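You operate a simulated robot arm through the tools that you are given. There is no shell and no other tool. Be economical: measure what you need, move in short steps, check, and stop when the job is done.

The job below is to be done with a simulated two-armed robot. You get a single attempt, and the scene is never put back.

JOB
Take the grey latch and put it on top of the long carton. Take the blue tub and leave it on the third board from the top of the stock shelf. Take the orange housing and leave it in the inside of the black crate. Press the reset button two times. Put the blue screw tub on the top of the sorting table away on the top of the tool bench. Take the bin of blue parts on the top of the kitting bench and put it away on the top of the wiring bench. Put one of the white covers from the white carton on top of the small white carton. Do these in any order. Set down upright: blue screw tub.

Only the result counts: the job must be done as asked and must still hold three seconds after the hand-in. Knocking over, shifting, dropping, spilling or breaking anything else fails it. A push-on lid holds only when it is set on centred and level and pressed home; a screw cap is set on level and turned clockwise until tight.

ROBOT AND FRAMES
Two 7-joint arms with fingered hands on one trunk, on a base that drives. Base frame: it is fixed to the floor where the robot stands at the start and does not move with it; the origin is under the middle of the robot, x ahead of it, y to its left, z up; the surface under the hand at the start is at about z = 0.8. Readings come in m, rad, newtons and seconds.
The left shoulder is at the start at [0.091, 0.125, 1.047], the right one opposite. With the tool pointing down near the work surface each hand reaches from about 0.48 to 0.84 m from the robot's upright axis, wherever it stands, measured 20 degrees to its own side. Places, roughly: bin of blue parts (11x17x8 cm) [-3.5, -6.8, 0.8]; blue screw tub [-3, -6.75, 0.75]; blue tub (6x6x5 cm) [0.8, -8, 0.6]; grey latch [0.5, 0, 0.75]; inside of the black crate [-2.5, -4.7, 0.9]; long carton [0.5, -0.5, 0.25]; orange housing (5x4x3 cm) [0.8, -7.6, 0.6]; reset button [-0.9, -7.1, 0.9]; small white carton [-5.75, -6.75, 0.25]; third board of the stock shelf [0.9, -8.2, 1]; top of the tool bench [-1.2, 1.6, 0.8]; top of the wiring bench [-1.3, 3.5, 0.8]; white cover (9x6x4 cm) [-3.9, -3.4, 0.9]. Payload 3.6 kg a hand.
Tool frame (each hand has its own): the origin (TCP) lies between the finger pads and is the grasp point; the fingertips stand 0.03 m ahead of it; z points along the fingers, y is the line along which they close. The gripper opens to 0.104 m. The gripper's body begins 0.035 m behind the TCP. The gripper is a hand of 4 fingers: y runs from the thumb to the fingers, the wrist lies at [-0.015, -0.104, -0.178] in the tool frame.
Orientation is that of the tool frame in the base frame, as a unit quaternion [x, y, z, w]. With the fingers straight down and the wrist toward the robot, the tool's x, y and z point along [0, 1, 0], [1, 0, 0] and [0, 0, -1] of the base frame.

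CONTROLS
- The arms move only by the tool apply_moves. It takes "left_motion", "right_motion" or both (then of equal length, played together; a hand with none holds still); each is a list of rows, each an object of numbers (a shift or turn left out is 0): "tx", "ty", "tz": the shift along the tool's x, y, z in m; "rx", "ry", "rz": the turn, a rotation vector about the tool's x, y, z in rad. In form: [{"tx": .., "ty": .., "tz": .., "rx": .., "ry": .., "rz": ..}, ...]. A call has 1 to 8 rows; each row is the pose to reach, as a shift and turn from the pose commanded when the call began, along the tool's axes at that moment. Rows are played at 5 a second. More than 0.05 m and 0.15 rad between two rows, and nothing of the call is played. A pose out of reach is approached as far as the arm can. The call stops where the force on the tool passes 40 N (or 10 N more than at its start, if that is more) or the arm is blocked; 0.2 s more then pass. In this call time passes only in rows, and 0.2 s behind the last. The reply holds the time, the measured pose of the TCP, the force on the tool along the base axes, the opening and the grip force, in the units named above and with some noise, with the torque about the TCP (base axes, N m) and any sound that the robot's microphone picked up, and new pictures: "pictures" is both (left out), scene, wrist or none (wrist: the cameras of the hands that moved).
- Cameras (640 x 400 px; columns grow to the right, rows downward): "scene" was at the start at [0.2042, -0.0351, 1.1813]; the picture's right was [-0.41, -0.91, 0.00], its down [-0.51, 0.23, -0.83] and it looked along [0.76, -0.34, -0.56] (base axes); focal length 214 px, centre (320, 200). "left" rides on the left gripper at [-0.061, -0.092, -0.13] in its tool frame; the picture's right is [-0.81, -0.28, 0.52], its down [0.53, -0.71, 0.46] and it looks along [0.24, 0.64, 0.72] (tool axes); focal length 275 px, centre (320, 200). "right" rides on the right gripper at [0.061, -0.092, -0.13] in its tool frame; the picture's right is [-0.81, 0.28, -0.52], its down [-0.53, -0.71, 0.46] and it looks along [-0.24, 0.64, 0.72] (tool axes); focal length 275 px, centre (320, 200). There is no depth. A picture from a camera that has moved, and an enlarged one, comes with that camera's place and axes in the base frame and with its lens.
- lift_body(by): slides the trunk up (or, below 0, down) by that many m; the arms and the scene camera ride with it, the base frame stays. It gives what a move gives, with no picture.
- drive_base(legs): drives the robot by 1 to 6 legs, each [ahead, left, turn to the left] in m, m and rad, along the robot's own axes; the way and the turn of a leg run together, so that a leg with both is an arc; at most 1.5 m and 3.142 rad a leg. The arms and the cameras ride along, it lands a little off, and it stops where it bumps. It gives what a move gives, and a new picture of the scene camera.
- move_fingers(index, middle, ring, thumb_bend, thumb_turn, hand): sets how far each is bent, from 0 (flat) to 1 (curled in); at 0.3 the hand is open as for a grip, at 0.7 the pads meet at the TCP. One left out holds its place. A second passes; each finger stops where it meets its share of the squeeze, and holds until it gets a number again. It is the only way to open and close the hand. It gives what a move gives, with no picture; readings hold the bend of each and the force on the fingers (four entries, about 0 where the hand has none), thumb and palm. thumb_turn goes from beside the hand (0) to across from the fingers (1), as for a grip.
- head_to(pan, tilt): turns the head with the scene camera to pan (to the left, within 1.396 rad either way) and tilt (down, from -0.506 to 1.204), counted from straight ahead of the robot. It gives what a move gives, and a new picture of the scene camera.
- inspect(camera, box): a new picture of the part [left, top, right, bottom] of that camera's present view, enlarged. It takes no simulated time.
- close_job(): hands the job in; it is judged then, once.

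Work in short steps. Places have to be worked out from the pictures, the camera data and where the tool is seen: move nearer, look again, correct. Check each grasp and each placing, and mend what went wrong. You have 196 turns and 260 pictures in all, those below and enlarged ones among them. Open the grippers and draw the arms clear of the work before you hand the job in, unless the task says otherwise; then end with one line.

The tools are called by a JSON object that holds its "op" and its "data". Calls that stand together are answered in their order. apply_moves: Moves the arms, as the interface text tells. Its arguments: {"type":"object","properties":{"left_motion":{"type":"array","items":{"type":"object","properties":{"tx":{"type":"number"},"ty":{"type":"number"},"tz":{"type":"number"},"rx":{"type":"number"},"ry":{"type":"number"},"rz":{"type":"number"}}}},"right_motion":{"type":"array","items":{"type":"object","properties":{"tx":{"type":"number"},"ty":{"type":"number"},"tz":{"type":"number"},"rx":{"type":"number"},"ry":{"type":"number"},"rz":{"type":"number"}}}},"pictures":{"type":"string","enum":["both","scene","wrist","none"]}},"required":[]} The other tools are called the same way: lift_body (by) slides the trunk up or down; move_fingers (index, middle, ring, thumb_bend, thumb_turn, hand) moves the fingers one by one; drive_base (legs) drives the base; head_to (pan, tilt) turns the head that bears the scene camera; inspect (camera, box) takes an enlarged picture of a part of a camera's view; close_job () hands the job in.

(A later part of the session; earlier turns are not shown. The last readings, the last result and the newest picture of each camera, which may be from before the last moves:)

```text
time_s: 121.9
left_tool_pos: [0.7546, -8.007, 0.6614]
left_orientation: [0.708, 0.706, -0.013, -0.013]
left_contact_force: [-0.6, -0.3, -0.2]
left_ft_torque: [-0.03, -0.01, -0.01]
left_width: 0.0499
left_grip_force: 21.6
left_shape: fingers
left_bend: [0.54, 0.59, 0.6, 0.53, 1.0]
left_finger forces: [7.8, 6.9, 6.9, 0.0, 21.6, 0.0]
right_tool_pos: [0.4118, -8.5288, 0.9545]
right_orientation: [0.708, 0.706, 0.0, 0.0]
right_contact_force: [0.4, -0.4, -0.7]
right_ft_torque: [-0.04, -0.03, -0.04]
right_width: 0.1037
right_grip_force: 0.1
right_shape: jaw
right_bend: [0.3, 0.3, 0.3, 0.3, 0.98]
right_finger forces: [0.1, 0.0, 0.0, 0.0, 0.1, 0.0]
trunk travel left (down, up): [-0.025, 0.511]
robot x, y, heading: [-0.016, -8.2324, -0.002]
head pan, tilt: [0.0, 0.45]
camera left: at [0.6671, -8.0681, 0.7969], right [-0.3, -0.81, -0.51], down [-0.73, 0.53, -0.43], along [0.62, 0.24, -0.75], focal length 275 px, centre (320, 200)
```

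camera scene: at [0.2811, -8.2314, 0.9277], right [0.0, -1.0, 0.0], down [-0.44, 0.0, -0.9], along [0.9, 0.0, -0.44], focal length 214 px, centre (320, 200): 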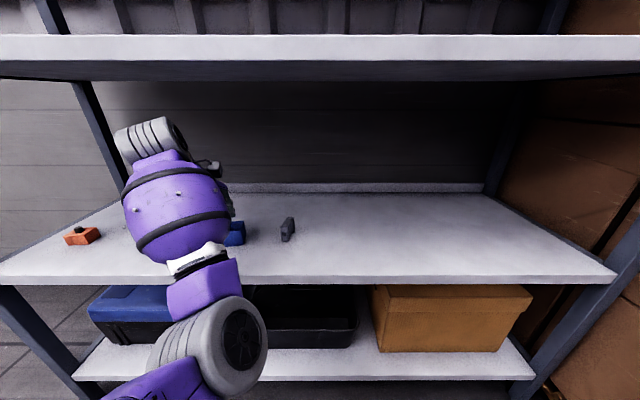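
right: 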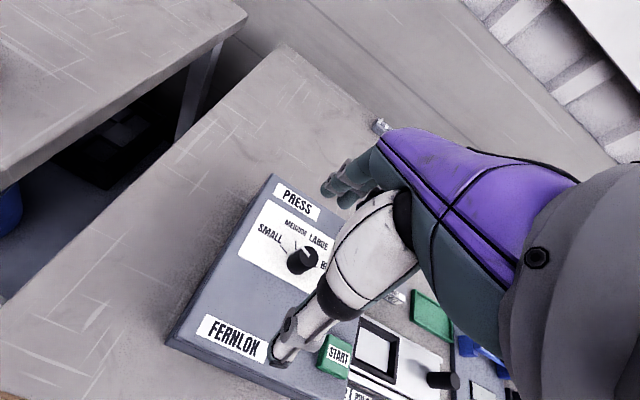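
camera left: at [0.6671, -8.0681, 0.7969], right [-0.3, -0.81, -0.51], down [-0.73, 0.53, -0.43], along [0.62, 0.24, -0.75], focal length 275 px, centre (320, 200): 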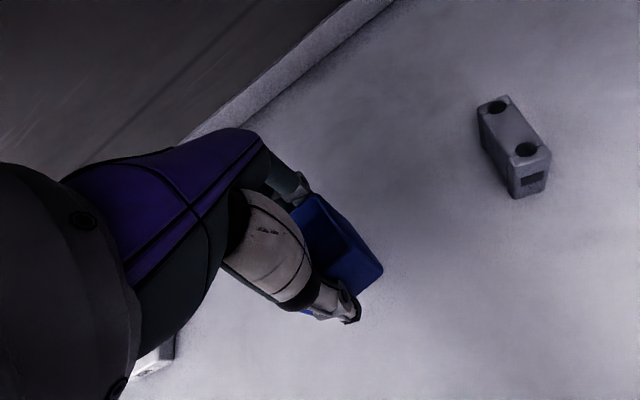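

The tub is held. I'll back out 0.35 m, then raise the trunk to bring it above the third board.

{"op": "drive_base", "data": {"legs": [[-0.35, 0.0, 0]]}}

{"op": "lift_body", "data": {"by": 0.42}}

{"op": "head_to", "data": {"pan": 0.0, "tilt": 0.4}}

```text
time_s: 124.1
left_tool_pos: [0.4039, -8.006, 0.6622]
left_orientation: [0.708, 0.706, -0.014, -0.013]
left_contact_force: [-0.3, -0.5, -0.2]
left_ft_torque: [-0.03, -0.01, -0.02]
left_width: 0.0498
left_grip_force: 21.5
left_shape: fingers
left_bend: [0.54, 0.59, 0.6, 0.53, 1.0]
left_finger forces: [7.8, 7.0, 6.8, 0.0, 21.7, 0.0]
right_tool_pos: [0.0606, -8.5276, 0.9547]
right_orientation: [0.708, 0.707, 0.0, 0.0]
right_contact_force: [-0.3, 0.4, -0.1]
right_ft_torque: [0.01, -0.05, 0.01]
right_width: 0.1038
right_grip_force: 0.0
right_shape: jaw
right_bend: [0.3, 0.3, 0.3, 0.3, 0.98]
right_finger forces: [0.1, 0.1, 0.0, 0.0, 0.0, 0.1]
trunk travel left (down, up): [-0.025, 0.511]
robot x, y, heading: [-0.3654, -8.2296, -0.006]
head pan, tilt: [0.0, 0.45]
camera scene: at [-0.0687, -8.2307, 0.9279], right [0.0, -1.0, 0.0], down [-0.43, 0.0, -0.9], along [0.9, 0.0, -0.43], focal length 214 px, centre (320, 200)
```

scene: 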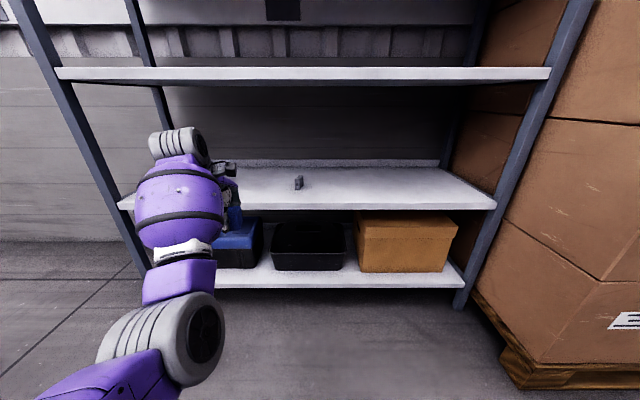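

```text
refused: 0.42 is not a number from -0.4 to 0.4
```

```text
time_s: 124.8
left_tool_pos: [0.4039, -8.0062, 0.6631]
left_orientation: [0.708, 0.706, -0.013, -0.013]
left_contact_force: [0.1, 0.3, -0.8]
left_ft_torque: [0.0, 0.02, -0.01]
left_width: 0.05
left_grip_force: 21.5
left_shape: fingers
left_bend: [0.54, 0.59, 0.6, 0.53, 1.0]
left_finger forces: [8.0, 6.9, 6.9, 0.0, 21.6, 0.0]
right_tool_pos: [0.0627, -8.5272, 0.9541]
right_orientation: [0.708, 0.706, 0.001, 0.0]
right_contact_force: [-0.8, -0.4, 0.0]
right_ft_torque: [0.0, -0.04, -0.02]
right_width: 0.1037
right_grip_force: 0.2
right_shape: jaw
right_bend: [0.3, 0.3, 0.3, 0.3, 0.98]
right_finger forces: [0.0, 0.0, 0.0, 0.0, 0.0, 0.0]
trunk travel left (down, up): [-0.025, 0.511]
robot x, y, heading: [-0.3637, -8.2356, -0.001]
head pan, tilt: [0.0, 0.4]
camera scene: at [-0.0678, -8.2307, 0.9325], right [0.0, -1.0, 0.0], down [-0.39, 0.0, -0.92], along [0.92, 0.0, -0.39], focal length 214 px, centre (320, 200)
```

scene: 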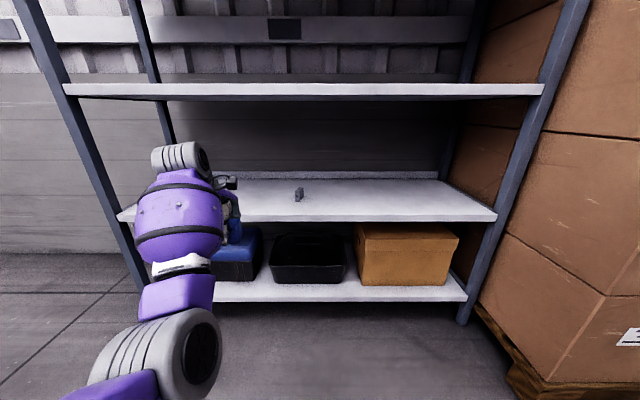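

The lift is limited to 0.4 m, which gives TCP z≈1.063, enough.

{"op": "lift_body", "data": {"by": 0.4}}

{"op": "head_to", "data": {"pan": 0.0, "tilt": 0.3}}

```text
time_s: 128.6
left_tool_pos: [0.4018, -8.0067, 1.1024]
left_orientation: [0.708, 0.706, 0.007, 0.006]
left_contact_force: [0.8, 0.3, -0.5]
left_ft_torque: [0.0, 0.0, -0.04]
left_width: 0.0499
left_grip_force: 21.7
left_shape: fingers
left_bend: [0.54, 0.59, 0.61, 0.53, 1.0]
left_finger forces: [7.9, 6.7, 6.9, 0.0, 21.5, 0.1]
right_tool_pos: [0.0618, -8.527, 1.3538]
right_orientation: [0.708, 0.706, 0.0, 0.0]
right_contact_force: [0.4, -0.3, 0.1]
right_ft_torque: [0.0, 0.0, -0.01]
right_width: 0.1035
right_grip_force: 0.0
right_shape: jaw
right_bend: [0.3, 0.3, 0.3, 0.3, 0.98]
right_finger forces: [0.0, 0.1, 0.1, 0.0, 0.1, 0.1]
trunk travel left (down, up): [-0.425, 0.111]
robot x, y, heading: [-0.3616, -8.2313, -0.005]
head pan, tilt: [0.0, 0.4]
```

```text
time_s: 129.3
left_tool_pos: [0.4032, -8.0053, 1.1029]
left_orientation: [0.707, 0.707, 0.006, 0.006]
left_contact_force: [0.3, -0.3, -1.0]
left_ft_torque: [0.0, 0.02, -0.02]
left_width: 0.0498
left_grip_force: 21.4
left_shape: fingers
left_bend: [0.54, 0.59, 0.61, 0.53, 1.0]
left_finger forces: [7.8, 6.8, 7.0, 0.0, 21.5, 0.0]
right_tool_pos: [0.0629, -8.5272, 1.3544]
right_orientation: [0.707, 0.707, -0.001, 0.0]
right_contact_force: [-0.5, -0.4, 0.6]
right_ft_torque: [-0.01, -0.01, -0.01]
right_width: 0.1037
right_grip_force: 0.0
right_shape: jaw
right_bend: [0.3, 0.3, 0.3, 0.3, 0.98]
right_finger forces: [0.0, 0.0, 0.1, 0.1, 0.0, 0.0]
trunk travel left (down, up): [-0.425, 0.111]
robot x, y, heading: [-0.3627, -8.2339, -0.0]
head pan, tilt: [0.0, 0.3]
camera scene: at [-0.185, -8.2306, 1.3584], right [0.0, -1.0, 0.0], down [-0.3, 0.0, -0.96], along [0.96, 0.0, -0.3], focal length 214 px, centre (320, 200)
```

scene: 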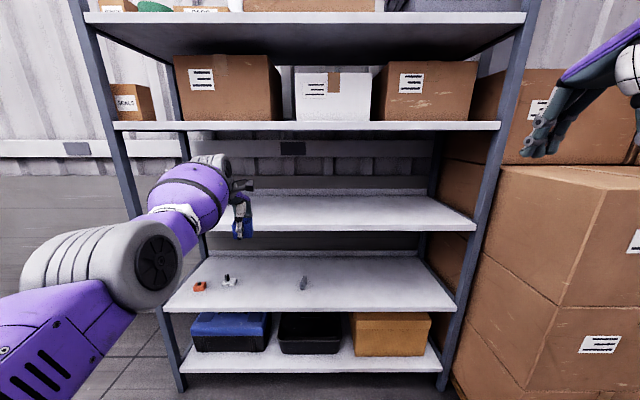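

This confirms the order of boards: the third from the top is the empty one. I'll lower the hand 3 cm and drive in 0.31 m.

{"op": "apply_moves", "data": {"left_motion": [{"tz": 0.03}], "pictures": "none"}}

{"op": "drive_base", "data": {"legs": [[0.31, 0.0, 0]]}}

{"op": "inspect", "data": {"camera": "left", "box": [0, 0, 640, 400]}}

```text
time_s: 129.7
left_tool_pos: [0.403, -8.0066, 1.0722]
left_orientation: [0.708, 0.706, 0.007, 0.007]
left_contact_force: [0.2, -0.7, -0.7]
left_ft_torque: [0.01, 0.04, 0.0]
left_width: 0.0496
left_grip_force: 21.6
left_shape: fingers
left_bend: [0.54, 0.59, 0.61, 0.53, 1.0]
left_finger forces: [7.8, 6.7, 6.8, 0.0, 21.3, 0.0]
right_tool_pos: [0.0623, -8.5274, 1.3538]
right_orientation: [0.708, 0.706, 0.0, 0.0]
right_contact_force: [0.4, 0.5, 0.6]
right_ft_torque: [-0.02, -0.01, -0.01]
right_width: 0.1035
right_grip_force: 0.1
right_shape: jaw
right_bend: [0.3, 0.3, 0.3, 0.3, 0.98]
right_finger forces: [0.1, 0.0, 0.0, 0.1, 0.0, 0.0]
trunk travel left (down, up): [-0.425, 0.111]
robot x, y, heading: [-0.3693, -8.231, -0.005]
head pan, tilt: [0.0, 0.3]
```

```text
time_s: 131.8
left_tool_pos: [0.7149, -8.0064, 1.0722]
left_orientation: [0.707, 0.707, 0.007, 0.007]
left_contact_force: [0.9, -0.6, 0.5]
left_ft_torque: [0.0, 0.02, 0.0]
left_width: 0.0502
left_grip_force: 21.5
left_shape: fingers
left_bend: [0.54, 0.59, 0.61, 0.53, 1.0]
left_finger forces: [7.8, 6.7, 7.0, 0.0, 21.5, 0.0]
right_tool_pos: [0.3741, -8.527, 1.3546]
right_orientation: [0.707, 0.707, 0.0, 0.0]
right_contact_force: [0.6, 0.6, -0.4]
right_ft_torque: [0.0, -0.01, 0.0]
right_width: 0.1038
right_grip_force: 0.1
right_shape: jaw
right_bend: [0.3, 0.3, 0.3, 0.3, 0.98]
right_finger forces: [0.1, 0.1, 0.0, 0.0, 0.0, 0.0]
trunk travel left (down, up): [-0.425, 0.111]
robot x, y, heading: [-0.0534, -8.2322, 0.004]
head pan, tilt: [0.0, 0.3]
camera scene: at [0.1264, -8.2308, 1.3584], right [0.0, -1.0, 0.0], down [-0.3, 0.0, -0.96], along [0.96, 0.0, -0.3], focal length 214 px, centre (320, 200)
```

scene: 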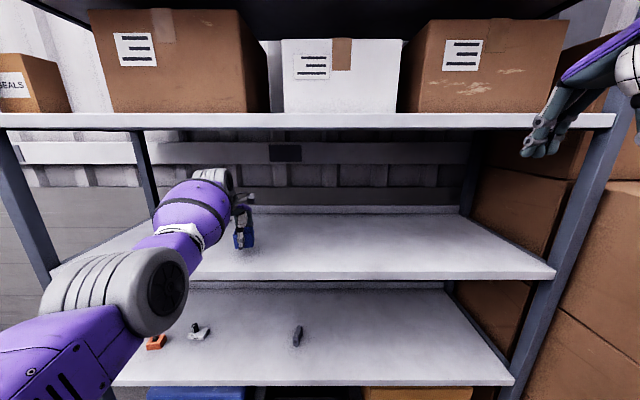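

```text
1.00 times, centred on (320, 200) of left (not enlarged: the box is as wide or as high as the picture)
camera zoom: at [0.6201, -8.0673, 1.2021], right [-0.27, -0.81, -0.52], down [-0.7, 0.53, -0.47], along [0.66, 0.24, -0.71], focal length 275 px, centre (320, 200)
```

zoom: 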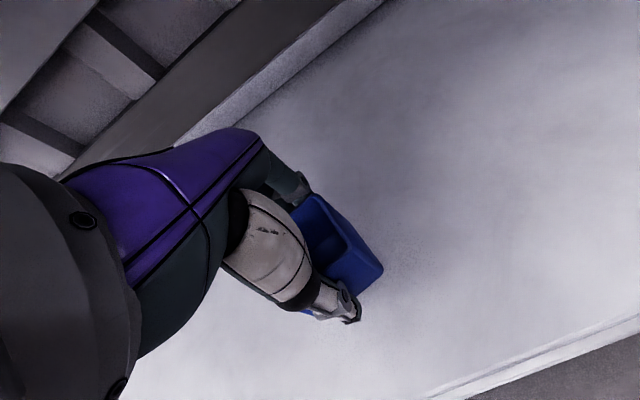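

The tub is 6 cm behind the front edge. I'll level it (3° pitch correction) and lower onto the board.

{"op": "apply_moves", "data": {"left_motion": [{"rx": 0.055, "ty": 0.015}, {"rx": 0.055, "ty": 0.015, "tz": 0.015}, {"rx": 0.055, "ty": 0.015, "tz": 0.024}, {"rx": 0.055, "ty": 0.015, "tz": 0.029}, {"rx": 0.055, "ty": 0.015, "tz": 0.033}], "pictures": "wrist"}}

```text
time_s: 133.0
left_tool_pos: [0.7095, -8.0068, 1.044]
left_orientation: [0.707, 0.707, -0.012, -0.013]
left_contact_force: [0.5, 0.1, -0.5]
left_ft_torque: [0.0, 0.02, 0.02]
left_width: 0.0498
left_grip_force: 21.2
left_shape: fingers
left_bend: [0.54, 0.59, 0.61, 0.53, 1.0]
left_finger forces: [7.8, 6.7, 6.8, 0.0, 21.3, 0.0]
left hand out of reach, approached as far as the arm can: row 1, 2, 3, 4, 5
right_tool_pos: [0.3738, -8.5265, 1.3543]
right_orientation: [0.707, 0.707, 0.0, 0.0]
right_contact_force: [-0.3, -0.3, -0.5]
right_ft_torque: [-0.03, 0.03, 0.0]
right_width: 0.1037
right_grip_force: 0.1
right_shape: jaw
right_bend: [0.3, 0.3, 0.3, 0.3, 0.98]
right_finger forces: [0.0, 0.1, 0.0, 0.1, 0.1, 0.0]
trunk travel left (down, up): [-0.425, 0.111]
robot x, y, heading: [-0.0525, -8.2327, -0.001]
head pan, tilt: [0.0, 0.3]
camera left: at [0.6232, -8.0687, 1.1785], right [-0.29, -0.81, -0.51], down [-0.73, 0.53, -0.43], along [0.62, 0.24, -0.75], focal length 275 px, centre (320, 200)
```

left: 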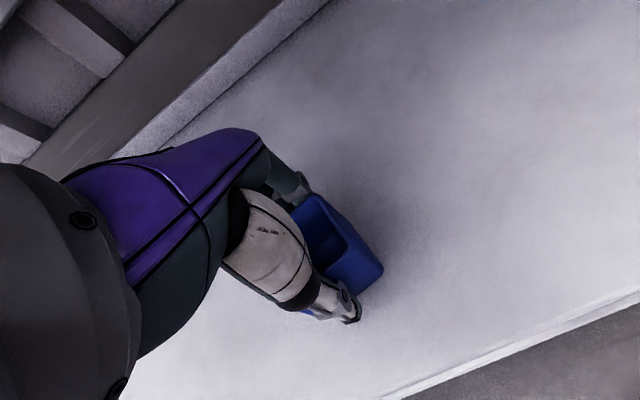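

Now level, about 5 mm above the board but at the arm's reach limit, so I'll use the trunk for the last bit.

{"op": "lift_body", "data": {"by": -0.006}}

```text
time_s: 133.5
left_tool_pos: [0.7099, -8.0069, 1.0374]
left_orientation: [0.707, 0.707, -0.012, -0.012]
left_contact_force: [0.9, 0.1, -0.5]
left_ft_torque: [0.02, 0.03, 0.0]
left_width: 0.0498
left_grip_force: 21.2
left_shape: fingers
left_bend: [0.54, 0.59, 0.61, 0.53, 1.0]
left_finger forces: [7.8, 6.6, 6.9, 0.1, 21.0, 0.0]
right_tool_pos: [0.3741, -8.527, 1.3489]
right_orientation: [0.707, 0.707, 0.001, 0.001]
right_contact_force: [0.0, 0.9, -0.3]
right_ft_torque: [0.0, 0.01, 0.04]
right_width: 0.1037
right_grip_force: 0.0
right_shape: jaw
right_bend: [0.3, 0.3, 0.3, 0.3, 0.98]
right_finger forces: [0.0, 0.0, 0.0, 0.0, 0.0, 0.0]
trunk travel left (down, up): [-0.419, 0.117]
robot x, y, heading: [-0.0547, -8.2306, 0.002]
head pan, tilt: [0.0, 0.3]
```

No contact yet; another 4 mm.

{"op": "lift_body", "data": {"by": -0.004}}

```text
time_s: 134.1
left_tool_pos: [0.7098, -8.0081, 1.0364]
left_orientation: [0.707, 0.707, -0.009, -0.011]
left_contact_force: [1.2, 0.8, 10.4]
left_ft_torque: [0.1, -0.23, 0.04]
left_width: 0.0498
left_grip_force: 24.3
left_shape: fingers
left_bend: [0.54, 0.59, 0.61, 0.53, 1.0]
left_finger forces: [7.8, 10.0, 7.2, 0.0, 22.7, 0.0]
right_tool_pos: [0.373, -8.5265, 1.3463]
right_orientation: [0.708, 0.707, 0.0, 0.001]
right_contact_force: [-0.3, 0.3, 0.5]
right_ft_torque: [-0.01, 0.0, 0.02]
right_width: 0.1037
right_grip_force: 0.0
right_shape: jaw
right_bend: [0.3, 0.3, 0.3, 0.3, 0.98]
right_finger forces: [0.0, 0.1, 0.0, 0.1, 0.0, 0.0]
trunk travel left (down, up): [-0.415, 0.121]
robot x, y, heading: [-0.0508, -8.2336, 0.0]
head pan, tilt: [0.0, 0.3]
```

Contact felt. I'll open the hand, rise 5 cm with the trunk, then back out.

{"op": "move_fingers", "data": {"hand": "left", "index": 0.35, "middle": 0.35, "ring": 0.35, "thumb_bend": 0.35}}

{"op": "lift_body", "data": {"by": 0.058}}

{"op": "inspect", "data": {"camera": "left", "box": [0, 0, 640, 400]}}

```text
time_s: 135.1
left_tool_pos: [0.7095, -8.0079, 1.0344]
left_orientation: [0.707, 0.707, -0.012, -0.012]
left_contact_force: [-2.8, 0.2, 6.1]
left_ft_torque: [0.0, -0.21, 0.02]
left_width: 0.0899
left_grip_force: 2.5
left_shape: fingers
left_bend: [0.35, 0.36, 0.35, 0.35, 0.98]
left_finger forces: [0.0, 5.8, 0.0, 0.0, 0.0, 0.1]
right_tool_pos: [0.3718, -8.5279, 1.3447]
right_orientation: [0.706, 0.708, 0.001, 0.001]
right_contact_force: [0.7, 0.7, -0.1]
right_ft_torque: [0.0, 0.02, 0.0]
right_width: 0.1039
right_grip_force: 0.0
right_shape: jaw
right_bend: [0.3, 0.3, 0.3, 0.3, 0.98]
right_finger forces: [0.0, 0.0, 0.0, 0.0, 0.1, 0.0]
trunk travel left (down, up): [-0.415, 0.121]
robot x, y, heading: [-0.0523, -8.2313, 0.002]
head pan, tilt: [0.0, 0.3]
```

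```text
time_s: 136.0
left_tool_pos: [0.7041, -8.0073, 1.1715]
left_orientation: [0.707, 0.707, 0.024, 0.024]
left_contact_force: [0.3, -0.5, -0.6]
left_ft_torque: [0.03, -0.01, 0.03]
left_width: 0.0902
left_grip_force: 0.1
left_shape: fingers
left_bend: [0.35, 0.35, 0.35, 0.35, 0.98]
left_finger forces: [0.0, 0.0, 0.0, 0.0, 0.0, 0.0]
right_tool_pos: [0.3738, -8.5278, 1.4014]
right_orientation: [0.707, 0.707, 0.0, -0.001]
right_contact_force: [0.1, 0.1, 0.0]
right_ft_torque: [-0.01, 0.01, 0.01]
right_width: 0.1038
right_grip_force: 0.0
right_shape: jaw
right_bend: [0.3, 0.3, 0.3, 0.3, 0.98]
right_finger forces: [0.0, 0.0, 0.0, 0.0, 0.0, 0.0]
trunk travel left (down, up): [-0.473, 0.063]
robot x, y, heading: [-0.0503, -8.2326, -0.003]
head pan, tilt: [0.0, 0.3]
```

```text
1.00 times, centred on (320, 200) of left (not enlarged: the box is as wide or as high as the picture)
camera zoom: at [0.6048, -8.0688, 1.2961], right [-0.24, -0.81, -0.54], down [-0.68, 0.53, -0.5], along [0.69, 0.24, -0.68], focal length 275 px, centre (320, 200)
```

zoom: 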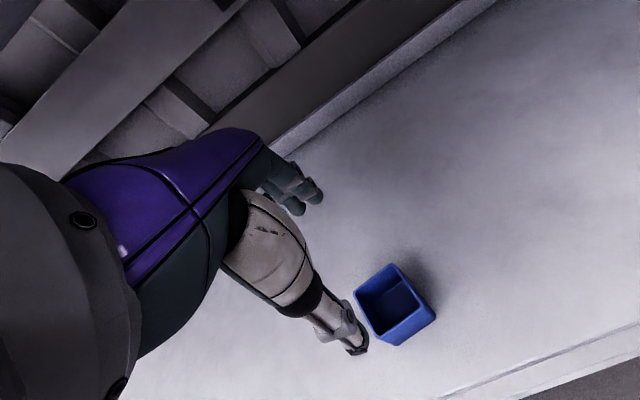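

The tub stands on the third board. The hand rose more than expected, so I'll back straight out now.

{"op": "drive_base", "data": {"legs": [[-0.35, 0.0, 0]]}}

{"op": "lift_body", "data": {"by": -0.4}}

{"op": "lift_body", "data": {"by": -0.05}}

{"op": "drive_base", "data": {"legs": [[0.0, 0.4, 0]]}}

```text
time_s: 138.3
left_tool_pos: [0.3574, -8.0072, 1.1741]
left_orientation: [0.707, 0.706, 0.025, 0.026]
left_contact_force: [-0.2, -0.7, 0.2]
left_ft_torque: [0.02, 0.0, 0.02]
left_width: 0.09
left_grip_force: 0.0
left_shape: fingers
left_bend: [0.35, 0.35, 0.35, 0.35, 0.98]
left_finger forces: [0.0, 0.0, 0.0, 0.0, 0.0, 0.0]
right_tool_pos: [0.0256, -8.5272, 1.4025]
right_orientation: [0.707, 0.707, -0.001, -0.001]
right_contact_force: [0.5, 0.6, 0.1]
right_ft_torque: [0.02, 0.0, 0.02]
right_width: 0.1038
right_grip_force: 0.0
right_shape: jaw
right_bend: [0.3, 0.3, 0.3, 0.3, 0.98]
right_finger forces: [0.1, 0.1, 0.0, 0.1, 0.0, 0.0]
trunk travel left (down, up): [-0.473, 0.063]
robot x, y, heading: [-0.401, -8.2318, -0.0]
head pan, tilt: [0.0, 0.3]
camera scene: at [-0.2459, -8.2305, 1.4142], right [0.0, -1.0, 0.0], down [-0.3, 0.0, -0.96], along [0.96, 0.0, -0.3], focal length 214 px, centre (320, 200)
```

scene: 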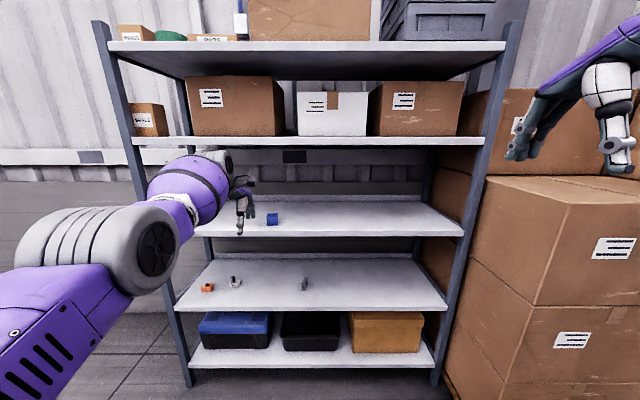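

```text
time_s: 142.1
left_tool_pos: [0.3568, -8.0078, 0.7734]
left_orientation: [0.707, 0.706, 0.026, 0.026]
left_contact_force: [0.1, -0.7, 0.1]
left_ft_torque: [-0.03, 0.02, -0.01]
left_width: 0.0903
left_grip_force: 0.0
left_shape: fingers
left_bend: [0.35, 0.35, 0.35, 0.35, 0.98]
left_finger forces: [0.0, 0.0, 0.0, 0.0, 0.0, 0.1]
right_tool_pos: [0.0249, -8.5271, 1.0032]
right_orientation: [0.708, 0.707, 0.0, 0.0]
right_contact_force: [0.0, 1.1, -0.2]
right_ft_torque: [0.02, -0.03, 0.0]
right_width: 0.1038
right_grip_force: 0.0
right_shape: jaw
right_bend: [0.3, 0.3, 0.3, 0.3, 0.98]
right_finger forces: [0.1, 0.1, 0.0, 0.0, 0.1, 0.1]
trunk travel left (down, up): [-0.073, 0.463]
robot x, y, heading: [-0.4025, -8.2336, -0.005]
head pan, tilt: [0.0, 0.3]
```

```text
time_s: 143.0
left_tool_pos: [0.3579, -8.0072, 0.7243]
left_orientation: [0.707, 0.706, 0.026, 0.026]
left_contact_force: [0.2, -0.2, -0.2]
left_ft_torque: [-0.02, 0.01, -0.03]
left_width: 0.09
left_grip_force: 0.1
left_shape: fingers
left_bend: [0.35, 0.35, 0.35, 0.35, 0.98]
left_finger forces: [0.0, 0.0, 0.1, 0.0, 0.0, 0.0]
right_tool_pos: [0.0246, -8.5278, 0.9527]
right_orientation: [0.708, 0.706, 0.0, 0.0]
right_contact_force: [-0.1, 0.1, -0.9]
right_ft_torque: [0.03, -0.01, -0.01]
right_width: 0.1037
right_grip_force: 0.0
right_shape: jaw
right_bend: [0.3, 0.3, 0.3, 0.3, 0.98]
right_finger forces: [0.0, 0.1, 0.0, 0.1, 0.0, 0.0]
trunk travel left (down, up): [-0.023, 0.513]
robot x, y, heading: [-0.4, -8.2339, -0.002]
head pan, tilt: [0.0, 0.3]
```

```text
time_s: 147.1
left_tool_pos: [0.3565, -7.6086, 0.724]
left_orientation: [0.706, 0.707, 0.026, 0.026]
left_contact_force: [-1.0, 0.0, -0.5]
left_ft_torque: [0.01, 0.02, 0.01]
left_width: 0.0903
left_grip_force: 0.1
left_shape: fingers
left_bend: [0.35, 0.35, 0.35, 0.35, 0.98]
left_finger forces: [0.0, 0.0, 0.0, 0.0, 0.0, 0.1]
right_tool_pos: [0.0251, -8.1266, 0.953]
right_orientation: [0.708, 0.707, 0.0, 0.0]
right_contact_force: [0.4, 0.5, 0.3]
right_ft_torque: [0.0, -0.02, 0.02]
right_width: 0.1035
right_grip_force: 0.0
right_shape: jaw
right_bend: [0.3, 0.3, 0.3, 0.3, 0.98]
right_finger forces: [0.1, 0.0, 0.0, 0.0, 0.1, 0.0]
trunk travel left (down, up): [-0.023, 0.513]
robot x, y, heading: [-0.3981, -7.8318, -0.001]
head pan, tilt: [0.0, 0.3]
camera scene: at [-0.1028, -7.8308, 0.9403], right [0.0, -1.0, 0.0], down [-0.3, 0.0, -0.96], along [0.96, 0.0, -0.3], focal length 214 px, centre (320, 200)
```

scene: 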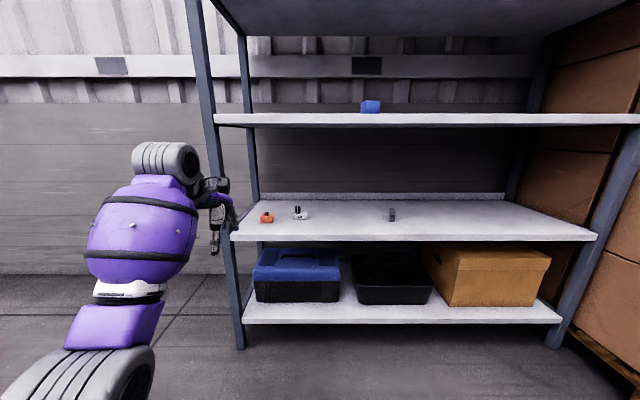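

The housing is close to the left post (y≈-7.52), so I'll take it with the right hand. I'll check where the bench behind me on the left is before shifting.

{"op": "head_to", "data": {"pan": 1.35, "tilt": 0.6}}

{"op": "apply_moves", "data": {"left_motion": [{"ty": -0.05}, {"ty": -0.09}, {"ty": -0.09}, {"ty": -0.09}, {"ty": -0.09}], "right_motion": [{"tz": 0.05}, {"ty": 0.02, "tz": 0.1}, {"ty": 0.07, "tz": 0.15}, {"ty": 0.12, "tz": 0.2, "tx": 0.05}, {"ty": 0.17, "tz": 0.24, "tx": 0.1}], "pictures": "none"}}

```text
time_s: 148.6
left_tool_pos: [0.3584, -7.6075, 0.7241]
left_orientation: [0.706, 0.707, 0.026, 0.025]
left_contact_force: [-0.3, -0.2, 0.0]
left_ft_torque: [-0.03, 0.02, 0.01]
left_width: 0.0907
left_grip_force: 0.0
left_shape: fingers
left_bend: [0.35, 0.35, 0.35, 0.35, 0.98]
left_finger forces: [0.0, 0.0, 0.1, 0.0, 0.0, 0.1]
right_tool_pos: [0.0268, -8.1262, 0.9523]
right_orientation: [0.708, 0.706, 0.0, 0.0]
right_contact_force: [0.5, 0.1, 0.4]
right_ft_torque: [0.04, 0.0, -0.01]
right_width: 0.1037
right_grip_force: 0.0
right_shape: jaw
right_bend: [0.3, 0.3, 0.3, 0.3, 0.98]
right_finger forces: [0.1, 0.0, 0.0, 0.0, 0.0, 0.0]
trunk travel left (down, up): [-0.023, 0.513]
robot x, y, heading: [-0.4027, -7.8279, -0.007]
head pan, tilt: [1.349, 0.6]
camera scene: at [-0.1766, -7.7445, 0.9128], right [0.98, -0.22, 0.0], down [-0.13, -0.55, -0.83], along [0.18, 0.8, -0.56], focal length 214 px, centre (320, 200)
```

scene: 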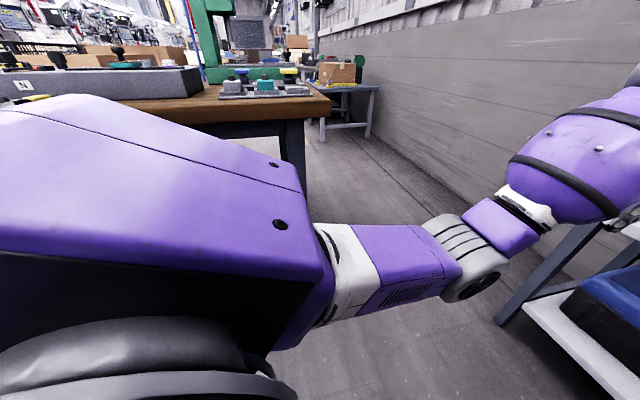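

```text
refused: row 2 steps farther than a row can; nothing moved
```

The bench's corner is near (-0.03, -7.2), so I'll stay right of it. I'll look closely at the housing's orientation.

{"op": "head_to", "data": {"pan": 0.2, "tilt": 0.5}}

{"op": "inspect", "data": {"camera": "scene", "box": [220, 120, 420, 245]}}

```text
time_s: 150.0
left_tool_pos: [0.3577, -7.6077, 0.7238]
left_orientation: [0.707, 0.707, 0.026, 0.026]
left_contact_force: [-0.5, 0.6, -0.5]
left_ft_torque: [0.0, 0.0, 0.0]
left_width: 0.09
left_grip_force: 0.0
left_shape: fingers
left_bend: [0.35, 0.35, 0.35, 0.35, 0.98]
left_finger forces: [0.0, 0.0, 0.0, 0.0, 0.0, 0.1]
right_tool_pos: [0.0253, -8.1266, 0.953]
right_orientation: [0.707, 0.707, 0.001, 0.0]
right_contact_force: [0.3, 0.8, -0.3]
right_ft_torque: [-0.01, -0.03, -0.01]
right_width: 0.1038
right_grip_force: 0.0
right_shape: jaw
right_bend: [0.3, 0.3, 0.3, 0.3, 0.98]
right_finger forces: [0.1, 0.0, 0.0, 0.0, 0.1, 0.0]
trunk travel left (down, up): [-0.023, 0.513]
robot x, y, heading: [-0.3977, -7.8279, -0.002]
head pan, tilt: [0.201, 0.499]
camera scene: at [-0.107, -7.8126, 0.9219], right [0.2, -0.98, 0.0], down [-0.47, -0.1, -0.88], along [0.86, 0.17, -0.48], focal length 214 px, centre (320, 200)
```

scene: 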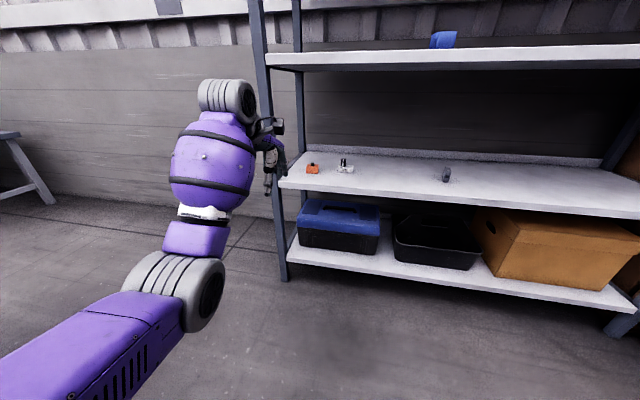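

```text
3.20 times, centred on (320, 182) of scene
camera zoom: at [-0.107, -7.8126, 0.9219], right [0.2, -0.98, 0.0], down [-0.47, -0.1, -0.88], along [0.86, 0.17, -0.48], focal length 686 px, centre (320, 256)
```

zoom: 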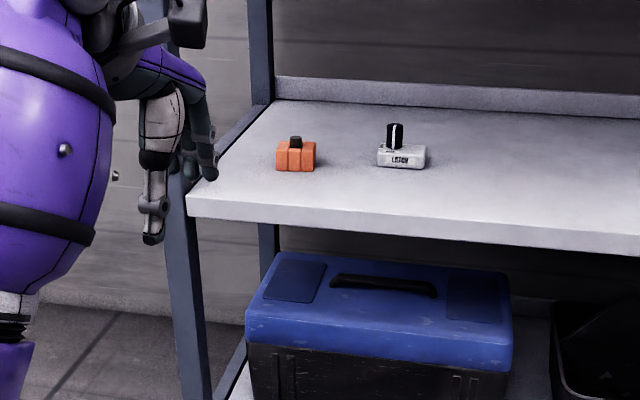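

I'll approach with the robot turned about 0.35 rad left, so the right hand passes clear of the post. First, position and turn, then bring the right hand forward and down.

{"op": "drive_base", "data": {"legs": [[0.19, -0.035, 0.35]]}}

{"op": "apply_moves", "data": {"left_motion": [{"ty": -0.03}, {"ty": -0.06}, {"ty": -0.09}, {"ty": -0.09}, {"ty": -0.09}], "right_motion": [{"tz": 0.045}, {"tz": 0.09}, {"tz": 0.12, "ty": 0.03}, {"tz": 0.145, "ty": 0.06, "tx": 0.02}, {"tz": 0.165, "ty": 0.09, "tx": 0.05}], "pictures": "none"}}

{"op": "apply_moves", "data": {"right_motion": [{"tz": 0.02, "ty": 0.03, "tx": 0.03}, {"tz": 0.04, "ty": 0.06, "tx": 0.06}, {"tz": 0.06, "ty": 0.09, "tx": 0.09}, {"tz": 0.085, "ty": 0.12, "tx": 0.12}, {"tz": 0.11, "ty": 0.147, "tx": 0.145}]}}

```text
time_s: 151.5
left_tool_pos: [0.4273, -7.3622, 0.7245]
left_orientation: [0.573, 0.819, 0.03, 0.02]
left_contact_force: [0.0, -0.3, -0.5]
left_ft_torque: [0.02, -0.02, -0.01]
left_width: 0.0897
left_grip_force: 0.1
left_shape: fingers
left_bend: [0.35, 0.35, 0.35, 0.35, 0.98]
left_finger forces: [0.0, 0.1, 0.0, 0.0, 0.1, 0.1]
right_tool_pos: [0.2936, -7.9637, 0.9531]
right_orientation: [0.574, 0.819, 0.0, 0.0]
right_contact_force: [-0.4, -0.1, -0.1]
right_ft_torque: [0.0, 0.02, -0.05]
right_width: 0.104
right_grip_force: 0.1
right_shape: jaw
right_bend: [0.3, 0.3, 0.3, 0.3, 0.98]
right_finger forces: [0.0, 0.0, 0.1, 0.0, 0.1, 0.1]
trunk travel left (down, up): [-0.023, 0.513]
robot x, y, heading: [-0.2087, -7.83, 0.349]
head pan, tilt: [0.201, 0.499]
camera scene: at [0.0611, -7.7138, 0.9218], right [0.52, -0.85, 0.0], down [-0.41, -0.25, -0.88], along [0.75, 0.46, -0.48], focal length 214 px, centre (320, 200)
```

scene: 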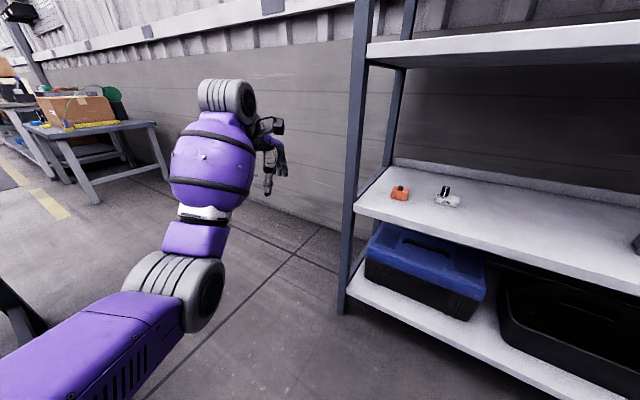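

```text
time_s: 152.7
left_tool_pos: [0.3427, -7.3934, 0.717]
left_orientation: [0.574, 0.818, 0.03, 0.021]
left_contact_force: [-0.9, 0.1, 0.0]
left_ft_torque: [0.0, 0.02, 0.06]
left_width: 0.0906
left_grip_force: 0.0
left_shape: fingers
left_bend: [0.35, 0.35, 0.35, 0.35, 0.98]
left_finger forces: [0.1, 0.0, 0.0, 0.1, 0.0, 0.0]
right_tool_pos: [0.3613, -7.8852, 0.7884]
right_orientation: [0.573, 0.819, 0.0, 0.0]
right_contact_force: [0.0, -0.5, -0.2]
right_ft_torque: [0.0, 0.02, 0.01]
right_width: 0.1038
right_grip_force: 0.1
right_shape: jaw
right_bend: [0.3, 0.3, 0.3, 0.3, 0.98]
right_finger forces: [0.1, 0.0, 0.0, 0.0, 0.1, 0.0]
trunk travel left (down, up): [-0.023, 0.513]
robot x, y, heading: [-0.2097, -7.8337, 0.348]
head pan, tilt: [0.201, 0.499]
```

```text
time_s: 153.9
left_tool_pos: [0.3423, -7.3934, 0.7166]
left_orientation: [0.573, 0.819, 0.029, 0.02]
left_contact_force: [0.0, -0.4, -0.1]
left_ft_torque: [0.02, -0.03, 0.02]
left_width: 0.0902
left_grip_force: 0.0
left_shape: fingers
left_bend: [0.35, 0.35, 0.35, 0.35, 0.98]
left_finger forces: [0.1, 0.1, 0.1, 0.0, 0.0, 0.0]
right_tool_pos: [0.4506, -7.6984, 0.6785]
right_orientation: [0.574, 0.819, 0.0, 0.001]
right_contact_force: [-0.2, 0.1, -0.4]
right_ft_torque: [0.0, 0.01, -0.01]
right_width: 0.1041
right_grip_force: 0.1
right_shape: jaw
right_bend: [0.3, 0.3, 0.3, 0.3, 0.98]
right_finger forces: [0.1, 0.1, 0.1, 0.0, 0.0, 0.0]
trunk travel left (down, up): [-0.023, 0.513]
robot x, y, heading: [-0.2096, -7.8322, 0.345]
head pan, tilt: [0.201, 0.499]
camera scene: at [0.0612, -7.7138, 0.9218], right [0.52, -0.85, 0.0], down [-0.41, -0.25, -0.88], along [0.75, 0.46, -0.48], focal length 214 px, centre (320, 200)
camera right: at [0.3425, -7.6724, 0.8096], right [0.53, -0.67, 0.52], down [-0.49, -0.74, -0.46], along [0.69, -0.01, -0.72], focal length 275 px, centre (320, 200)
```

scene: 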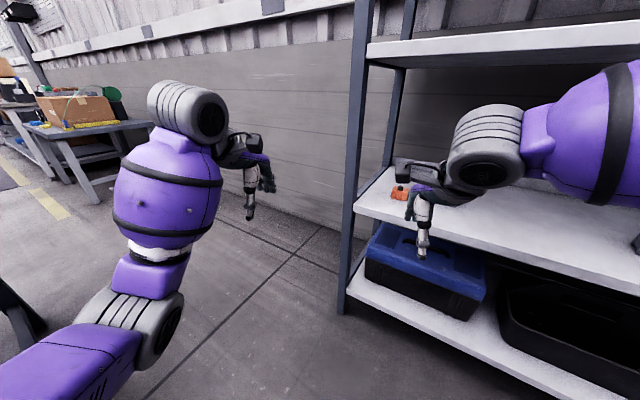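
right: 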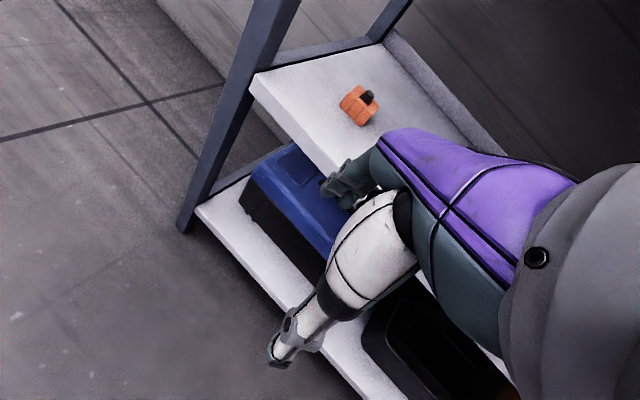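

The housing is at about (0.763, -7.604). I'll drive 0.23 m ahead along the heading and look again.

{"op": "drive_base", "data": {"legs": [[0.23, -0.02, 0.0]]}}

{"op": "inspect", "data": {"camera": "right", "box": [160, 0, 480, 200]}}

```text
time_s: 155.7
left_tool_pos: [0.5639, -7.3328, 0.7165]
left_orientation: [0.572, 0.819, 0.029, 0.021]
left_contact_force: [-0.4, 0.2, -0.5]
left_ft_torque: [0.03, -0.03, -0.01]
left_width: 0.0902
left_grip_force: 0.0
left_shape: fingers
left_bend: [0.35, 0.35, 0.35, 0.35, 0.98]
left_finger forces: [0.0, 0.0, 0.0, 0.0, 0.0, 0.1]
right_tool_pos: [0.6722, -7.6382, 0.679]
right_orientation: [0.572, 0.82, 0.001, 0.0]
right_contact_force: [-0.2, 0.5, 0.6]
right_ft_torque: [-0.02, 0.05, 0.01]
right_width: 0.1039
right_grip_force: 0.1
right_shape: jaw
right_bend: [0.3, 0.3, 0.3, 0.3, 0.98]
right_finger forces: [0.1, 0.0, 0.1, 0.0, 0.0, 0.1]
trunk travel left (down, up): [-0.023, 0.513]
robot x, y, heading: [0.0133, -7.7743, 0.352]
head pan, tilt: [0.201, 0.499]
camera scene: at [0.2841, -7.6531, 0.9219], right [0.52, -0.85, 0.0], down [-0.41, -0.25, -0.88], along [0.75, 0.46, -0.48], focal length 214 px, centre (320, 200)
```

scene: 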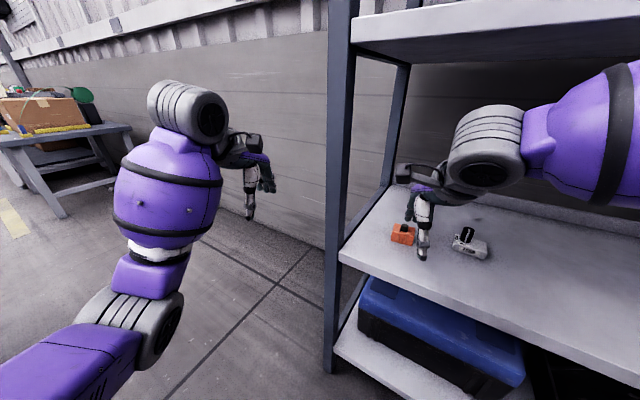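

```text
2.00 times, centred on (320, 100) of right
camera zoom: at [0.5651, -7.6118, 0.8092], right [0.54, -0.67, 0.52], down [-0.49, -0.75, -0.46], along [0.69, -0.01, -0.72], focal length 551 px, centre (320, 400)
```

zoom: 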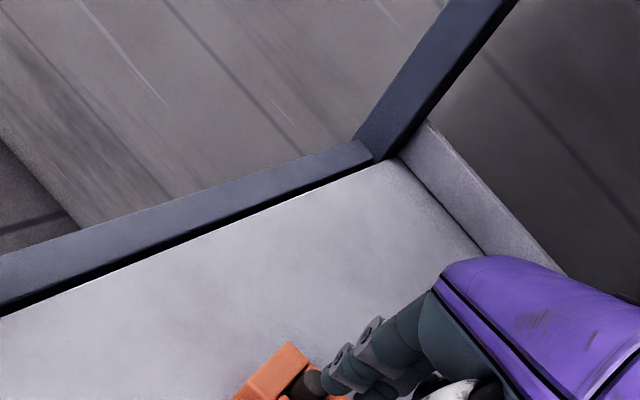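

The housing appears just under the fingers; I'll look at the lower part of the wrist view.

{"op": "inspect", "data": {"camera": "right", "box": [180, 130, 420, 290]}}

```text
2.50 times, centred on (300, 210) of right
camera zoom: at [0.5651, -7.6118, 0.8092], right [0.54, -0.67, 0.52], down [-0.49, -0.75, -0.46], along [0.69, -0.01, -0.72], focal length 688 px, centre (370, 175)
```

zoom: 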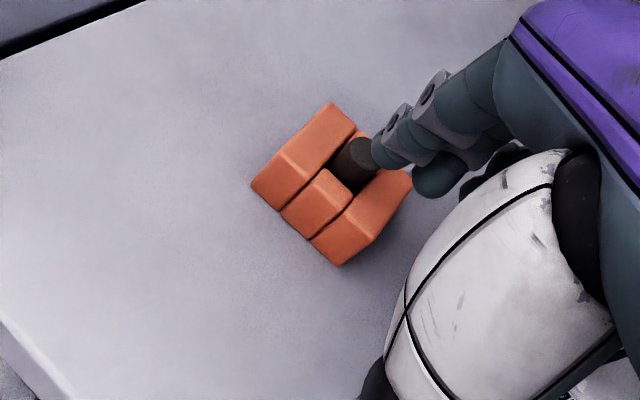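

The housing's top is centred at (0.756, -7.607), with the 4 cm side along x. I'll move over it and descend.

{"op": "apply_moves", "data": {"right_motion": [{"ty": 0.045}, {"ty": 0.0895, "rz": 0.1}, {"ty": 0.0895, "rz": 0.1, "tz": 0.03}, {"ty": 0.0895, "rz": 0.1, "tz": 0.05}, {"ty": 0.0895, "rz": 0.1, "tz": 0.062}]}}

```text
time_s: 156.9
left_tool_pos: [0.5637, -7.3321, 0.716]
left_orientation: [0.572, 0.819, 0.03, 0.021]
left_contact_force: [0.5, -0.1, -0.2]
left_ft_torque: [0.0, -0.01, 0.0]
left_width: 0.0902
left_grip_force: 0.0
left_shape: fingers
left_bend: [0.35, 0.35, 0.35, 0.35, 0.98]
left_finger forces: [0.0, 0.1, 0.0, 0.1, 0.0, 0.1]
right_tool_pos: [0.7719, -7.6466, 0.6367]
right_orientation: [0.614, 0.789, 0.0, 0.0]
right_contact_force: [-0.1, 0.5, -0.2]
right_ft_torque: [0.02, -0.04, -0.01]
right_width: 0.1039
right_grip_force: 0.2
right_shape: jaw
right_bend: [0.3, 0.3, 0.3, 0.3, 0.98]
right_finger forces: [0.1, 0.0, 0.0, 0.1, 0.0, 0.0]
right hand out of reach, approached as far as the arm can: row 2, 3, 4, 5
trunk travel left (down, up): [-0.023, 0.513]
robot x, y, heading: [0.0114, -7.7729, 0.348]
head pan, tilt: [0.201, 0.499]
camera scene: at [0.284, -7.6532, 0.9219], right [0.52, -0.85, 0.0], down [-0.41, -0.25, -0.88], along [0.75, 0.46, -0.48], focal length 214 px, centre (320, 200)
camera right: at [0.6679, -7.6101, 0.7655], right [0.47, -0.72, 0.52], down [-0.56, -0.69, -0.46], along [0.69, -0.08, -0.72], focal length 275 px, centre (320, 200)
```

scene: 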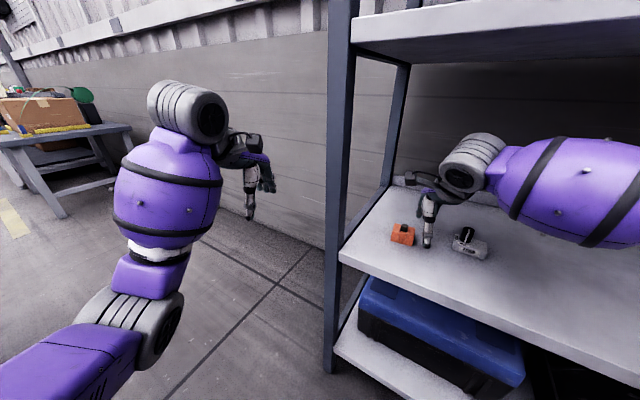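
right: 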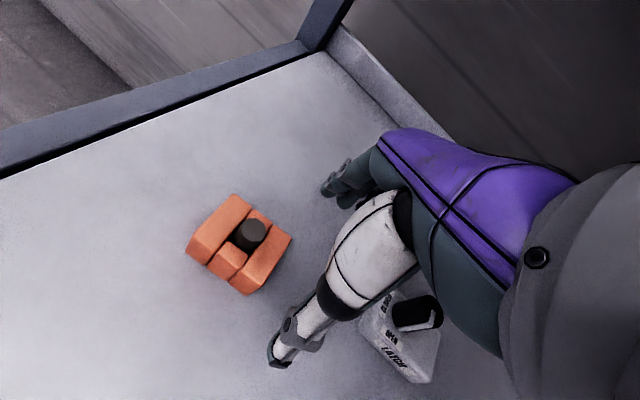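

The arm couldn't get that far across. I'll raise the hand, then shift the base to the left so that the target lies more to the right hand's side.

{"op": "apply_moves", "data": {"right_motion": [{"tz": -0.03, "rz": -0.05}, {"tz": -0.065, "rz": -0.1, "ty": -0.03}], "pictures": "none"}}

```text
time_s: 157.5
left_tool_pos: [0.5647, -7.3328, 0.7171]
left_orientation: [0.573, 0.819, 0.03, 0.021]
left_contact_force: [0.0, -0.1, -0.5]
left_ft_torque: [0.0, -0.03, 0.02]
left_width: 0.0905
left_grip_force: 0.1
left_shape: fingers
left_bend: [0.35, 0.35, 0.35, 0.35, 0.98]
left_finger forces: [0.0, 0.0, 0.0, 0.0, 0.0, 0.0]
right_tool_pos: [0.7425, -7.6532, 0.701]
right_orientation: [0.573, 0.82, 0.001, 0.0]
right_contact_force: [0.2, 0.4, -0.3]
right_ft_torque: [0.0, 0.0, 0.01]
right_width: 0.1041
right_grip_force: 0.1
right_shape: jaw
right_bend: [0.3, 0.3, 0.3, 0.3, 0.98]
right_finger forces: [0.0, 0.0, 0.0, 0.0, 0.0, 0.0]
trunk travel left (down, up): [-0.023, 0.513]
robot x, y, heading: [0.0166, -7.7702, 0.351]
head pan, tilt: [0.201, 0.499]
```

The hand is up at z≈0.70. I'll shift the base (0.03 ahead, 0.04 left) to bring it over the housing.

{"op": "drive_base", "data": {"legs": [[0.029, 0.039, 0.0]]}}

{"op": "inspect", "data": {"camera": "right", "box": [100, 100, 500, 400]}}

```text
time_s: 158.5
left_tool_pos: [0.5777, -7.2865, 0.7166]
left_orientation: [0.572, 0.819, 0.03, 0.02]
left_contact_force: [-0.2, -0.4, 0.0]
left_ft_torque: [0.0, 0.01, -0.01]
left_width: 0.0904
left_grip_force: 0.1
left_shape: fingers
left_bend: [0.35, 0.35, 0.35, 0.35, 0.98]
left_finger forces: [0.0, 0.0, 0.0, 0.0, 0.0, 0.0]
right_tool_pos: [0.7569, -7.6076, 0.6985]
right_orientation: [0.573, 0.82, 0.0, 0.0]
right_contact_force: [0.5, 0.1, -0.7]
right_ft_torque: [0.0, -0.01, 0.0]
right_width: 0.1039
right_grip_force: 0.1
right_shape: jaw
right_bend: [0.3, 0.3, 0.3, 0.3, 0.98]
right_finger forces: [0.0, 0.0, 0.0, 0.0, 0.0, 0.0]
trunk travel left (down, up): [-0.023, 0.513]
robot x, y, heading: [0.0286, -7.7261, 0.351]
head pan, tilt: [0.201, 0.499]
camera scene: at [0.2976, -7.6068, 0.9219], right [0.52, -0.85, 0.0], down [-0.41, -0.25, -0.88], along [0.75, 0.46, -0.48], focal length 214 px, centre (320, 200)
```

scene: 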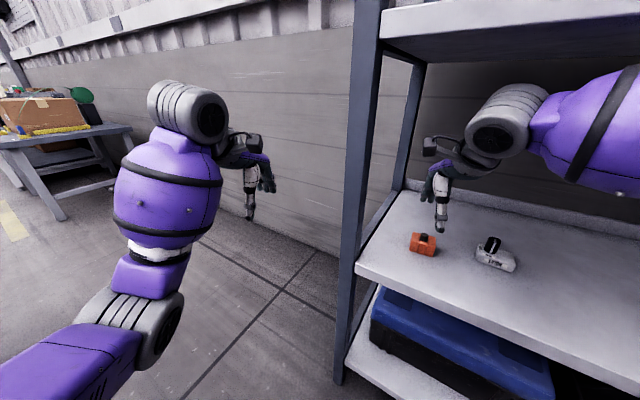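

```text
1.33 times, centred on (300, 250) of right
camera zoom: at [0.649, -7.5818, 0.8297], right [0.54, -0.67, 0.52], down [-0.49, -0.75, -0.46], along [0.69, -0.01, -0.72], focal length 367 px, centre (347, 133)
```

zoom: 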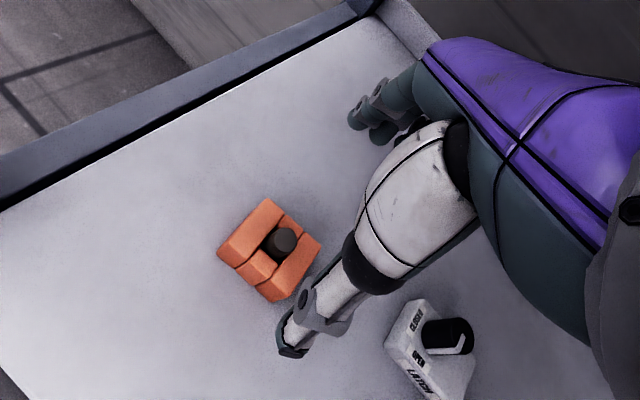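

Aligned over the housing. Descending.

{"op": "apply_moves", "data": {"right_motion": [{"tz": 0.03}, {"tz": 0.055}, {"tz": 0.07}, {"tz": 0.08}], "pictures": "wrist"}}

```text
time_s: 159.5
left_tool_pos: [0.5776, -7.2864, 0.7176]
left_orientation: [0.573, 0.819, 0.03, 0.021]
left_contact_force: [-0.6, -0.3, -0.1]
left_ft_torque: [-0.01, 0.03, 0.01]
left_width: 0.0902
left_grip_force: 0.1
left_shape: fingers
left_bend: [0.35, 0.35, 0.35, 0.35, 0.98]
left_finger forces: [0.0, 0.0, 0.1, 0.1, 0.1, 0.0]
right_tool_pos: [0.7563, -7.6079, 0.6185]
right_orientation: [0.573, 0.82, 0.001, 0.001]
right_contact_force: [0.3, -0.3, -0.2]
right_ft_torque: [-0.04, 0.04, -0.01]
right_width: 0.1037
right_grip_force: 0.1
right_shape: jaw
right_bend: [0.3, 0.3, 0.3, 0.3, 0.98]
right_finger forces: [0.0, 0.0, 0.0, 0.0, 0.0, 0.0]
trunk travel left (down, up): [-0.023, 0.513]
robot x, y, heading: [0.0281, -7.7252, 0.352]
head pan, tilt: [0.201, 0.499]
camera right: at [0.6492, -7.582, 0.7495], right [0.54, -0.67, 0.52], down [-0.49, -0.75, -0.46], along [0.69, -0.01, -0.72], focal length 275 px, centre (320, 200)
```

right: 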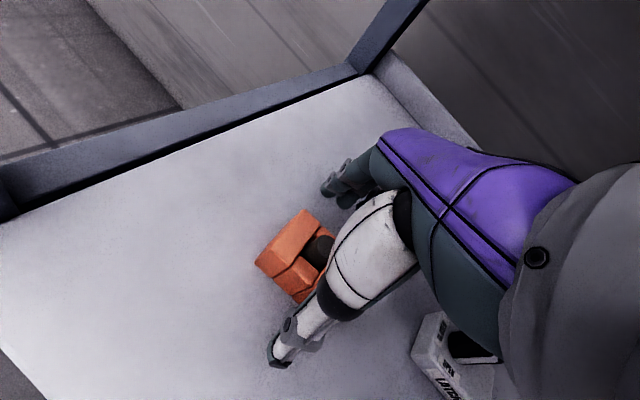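

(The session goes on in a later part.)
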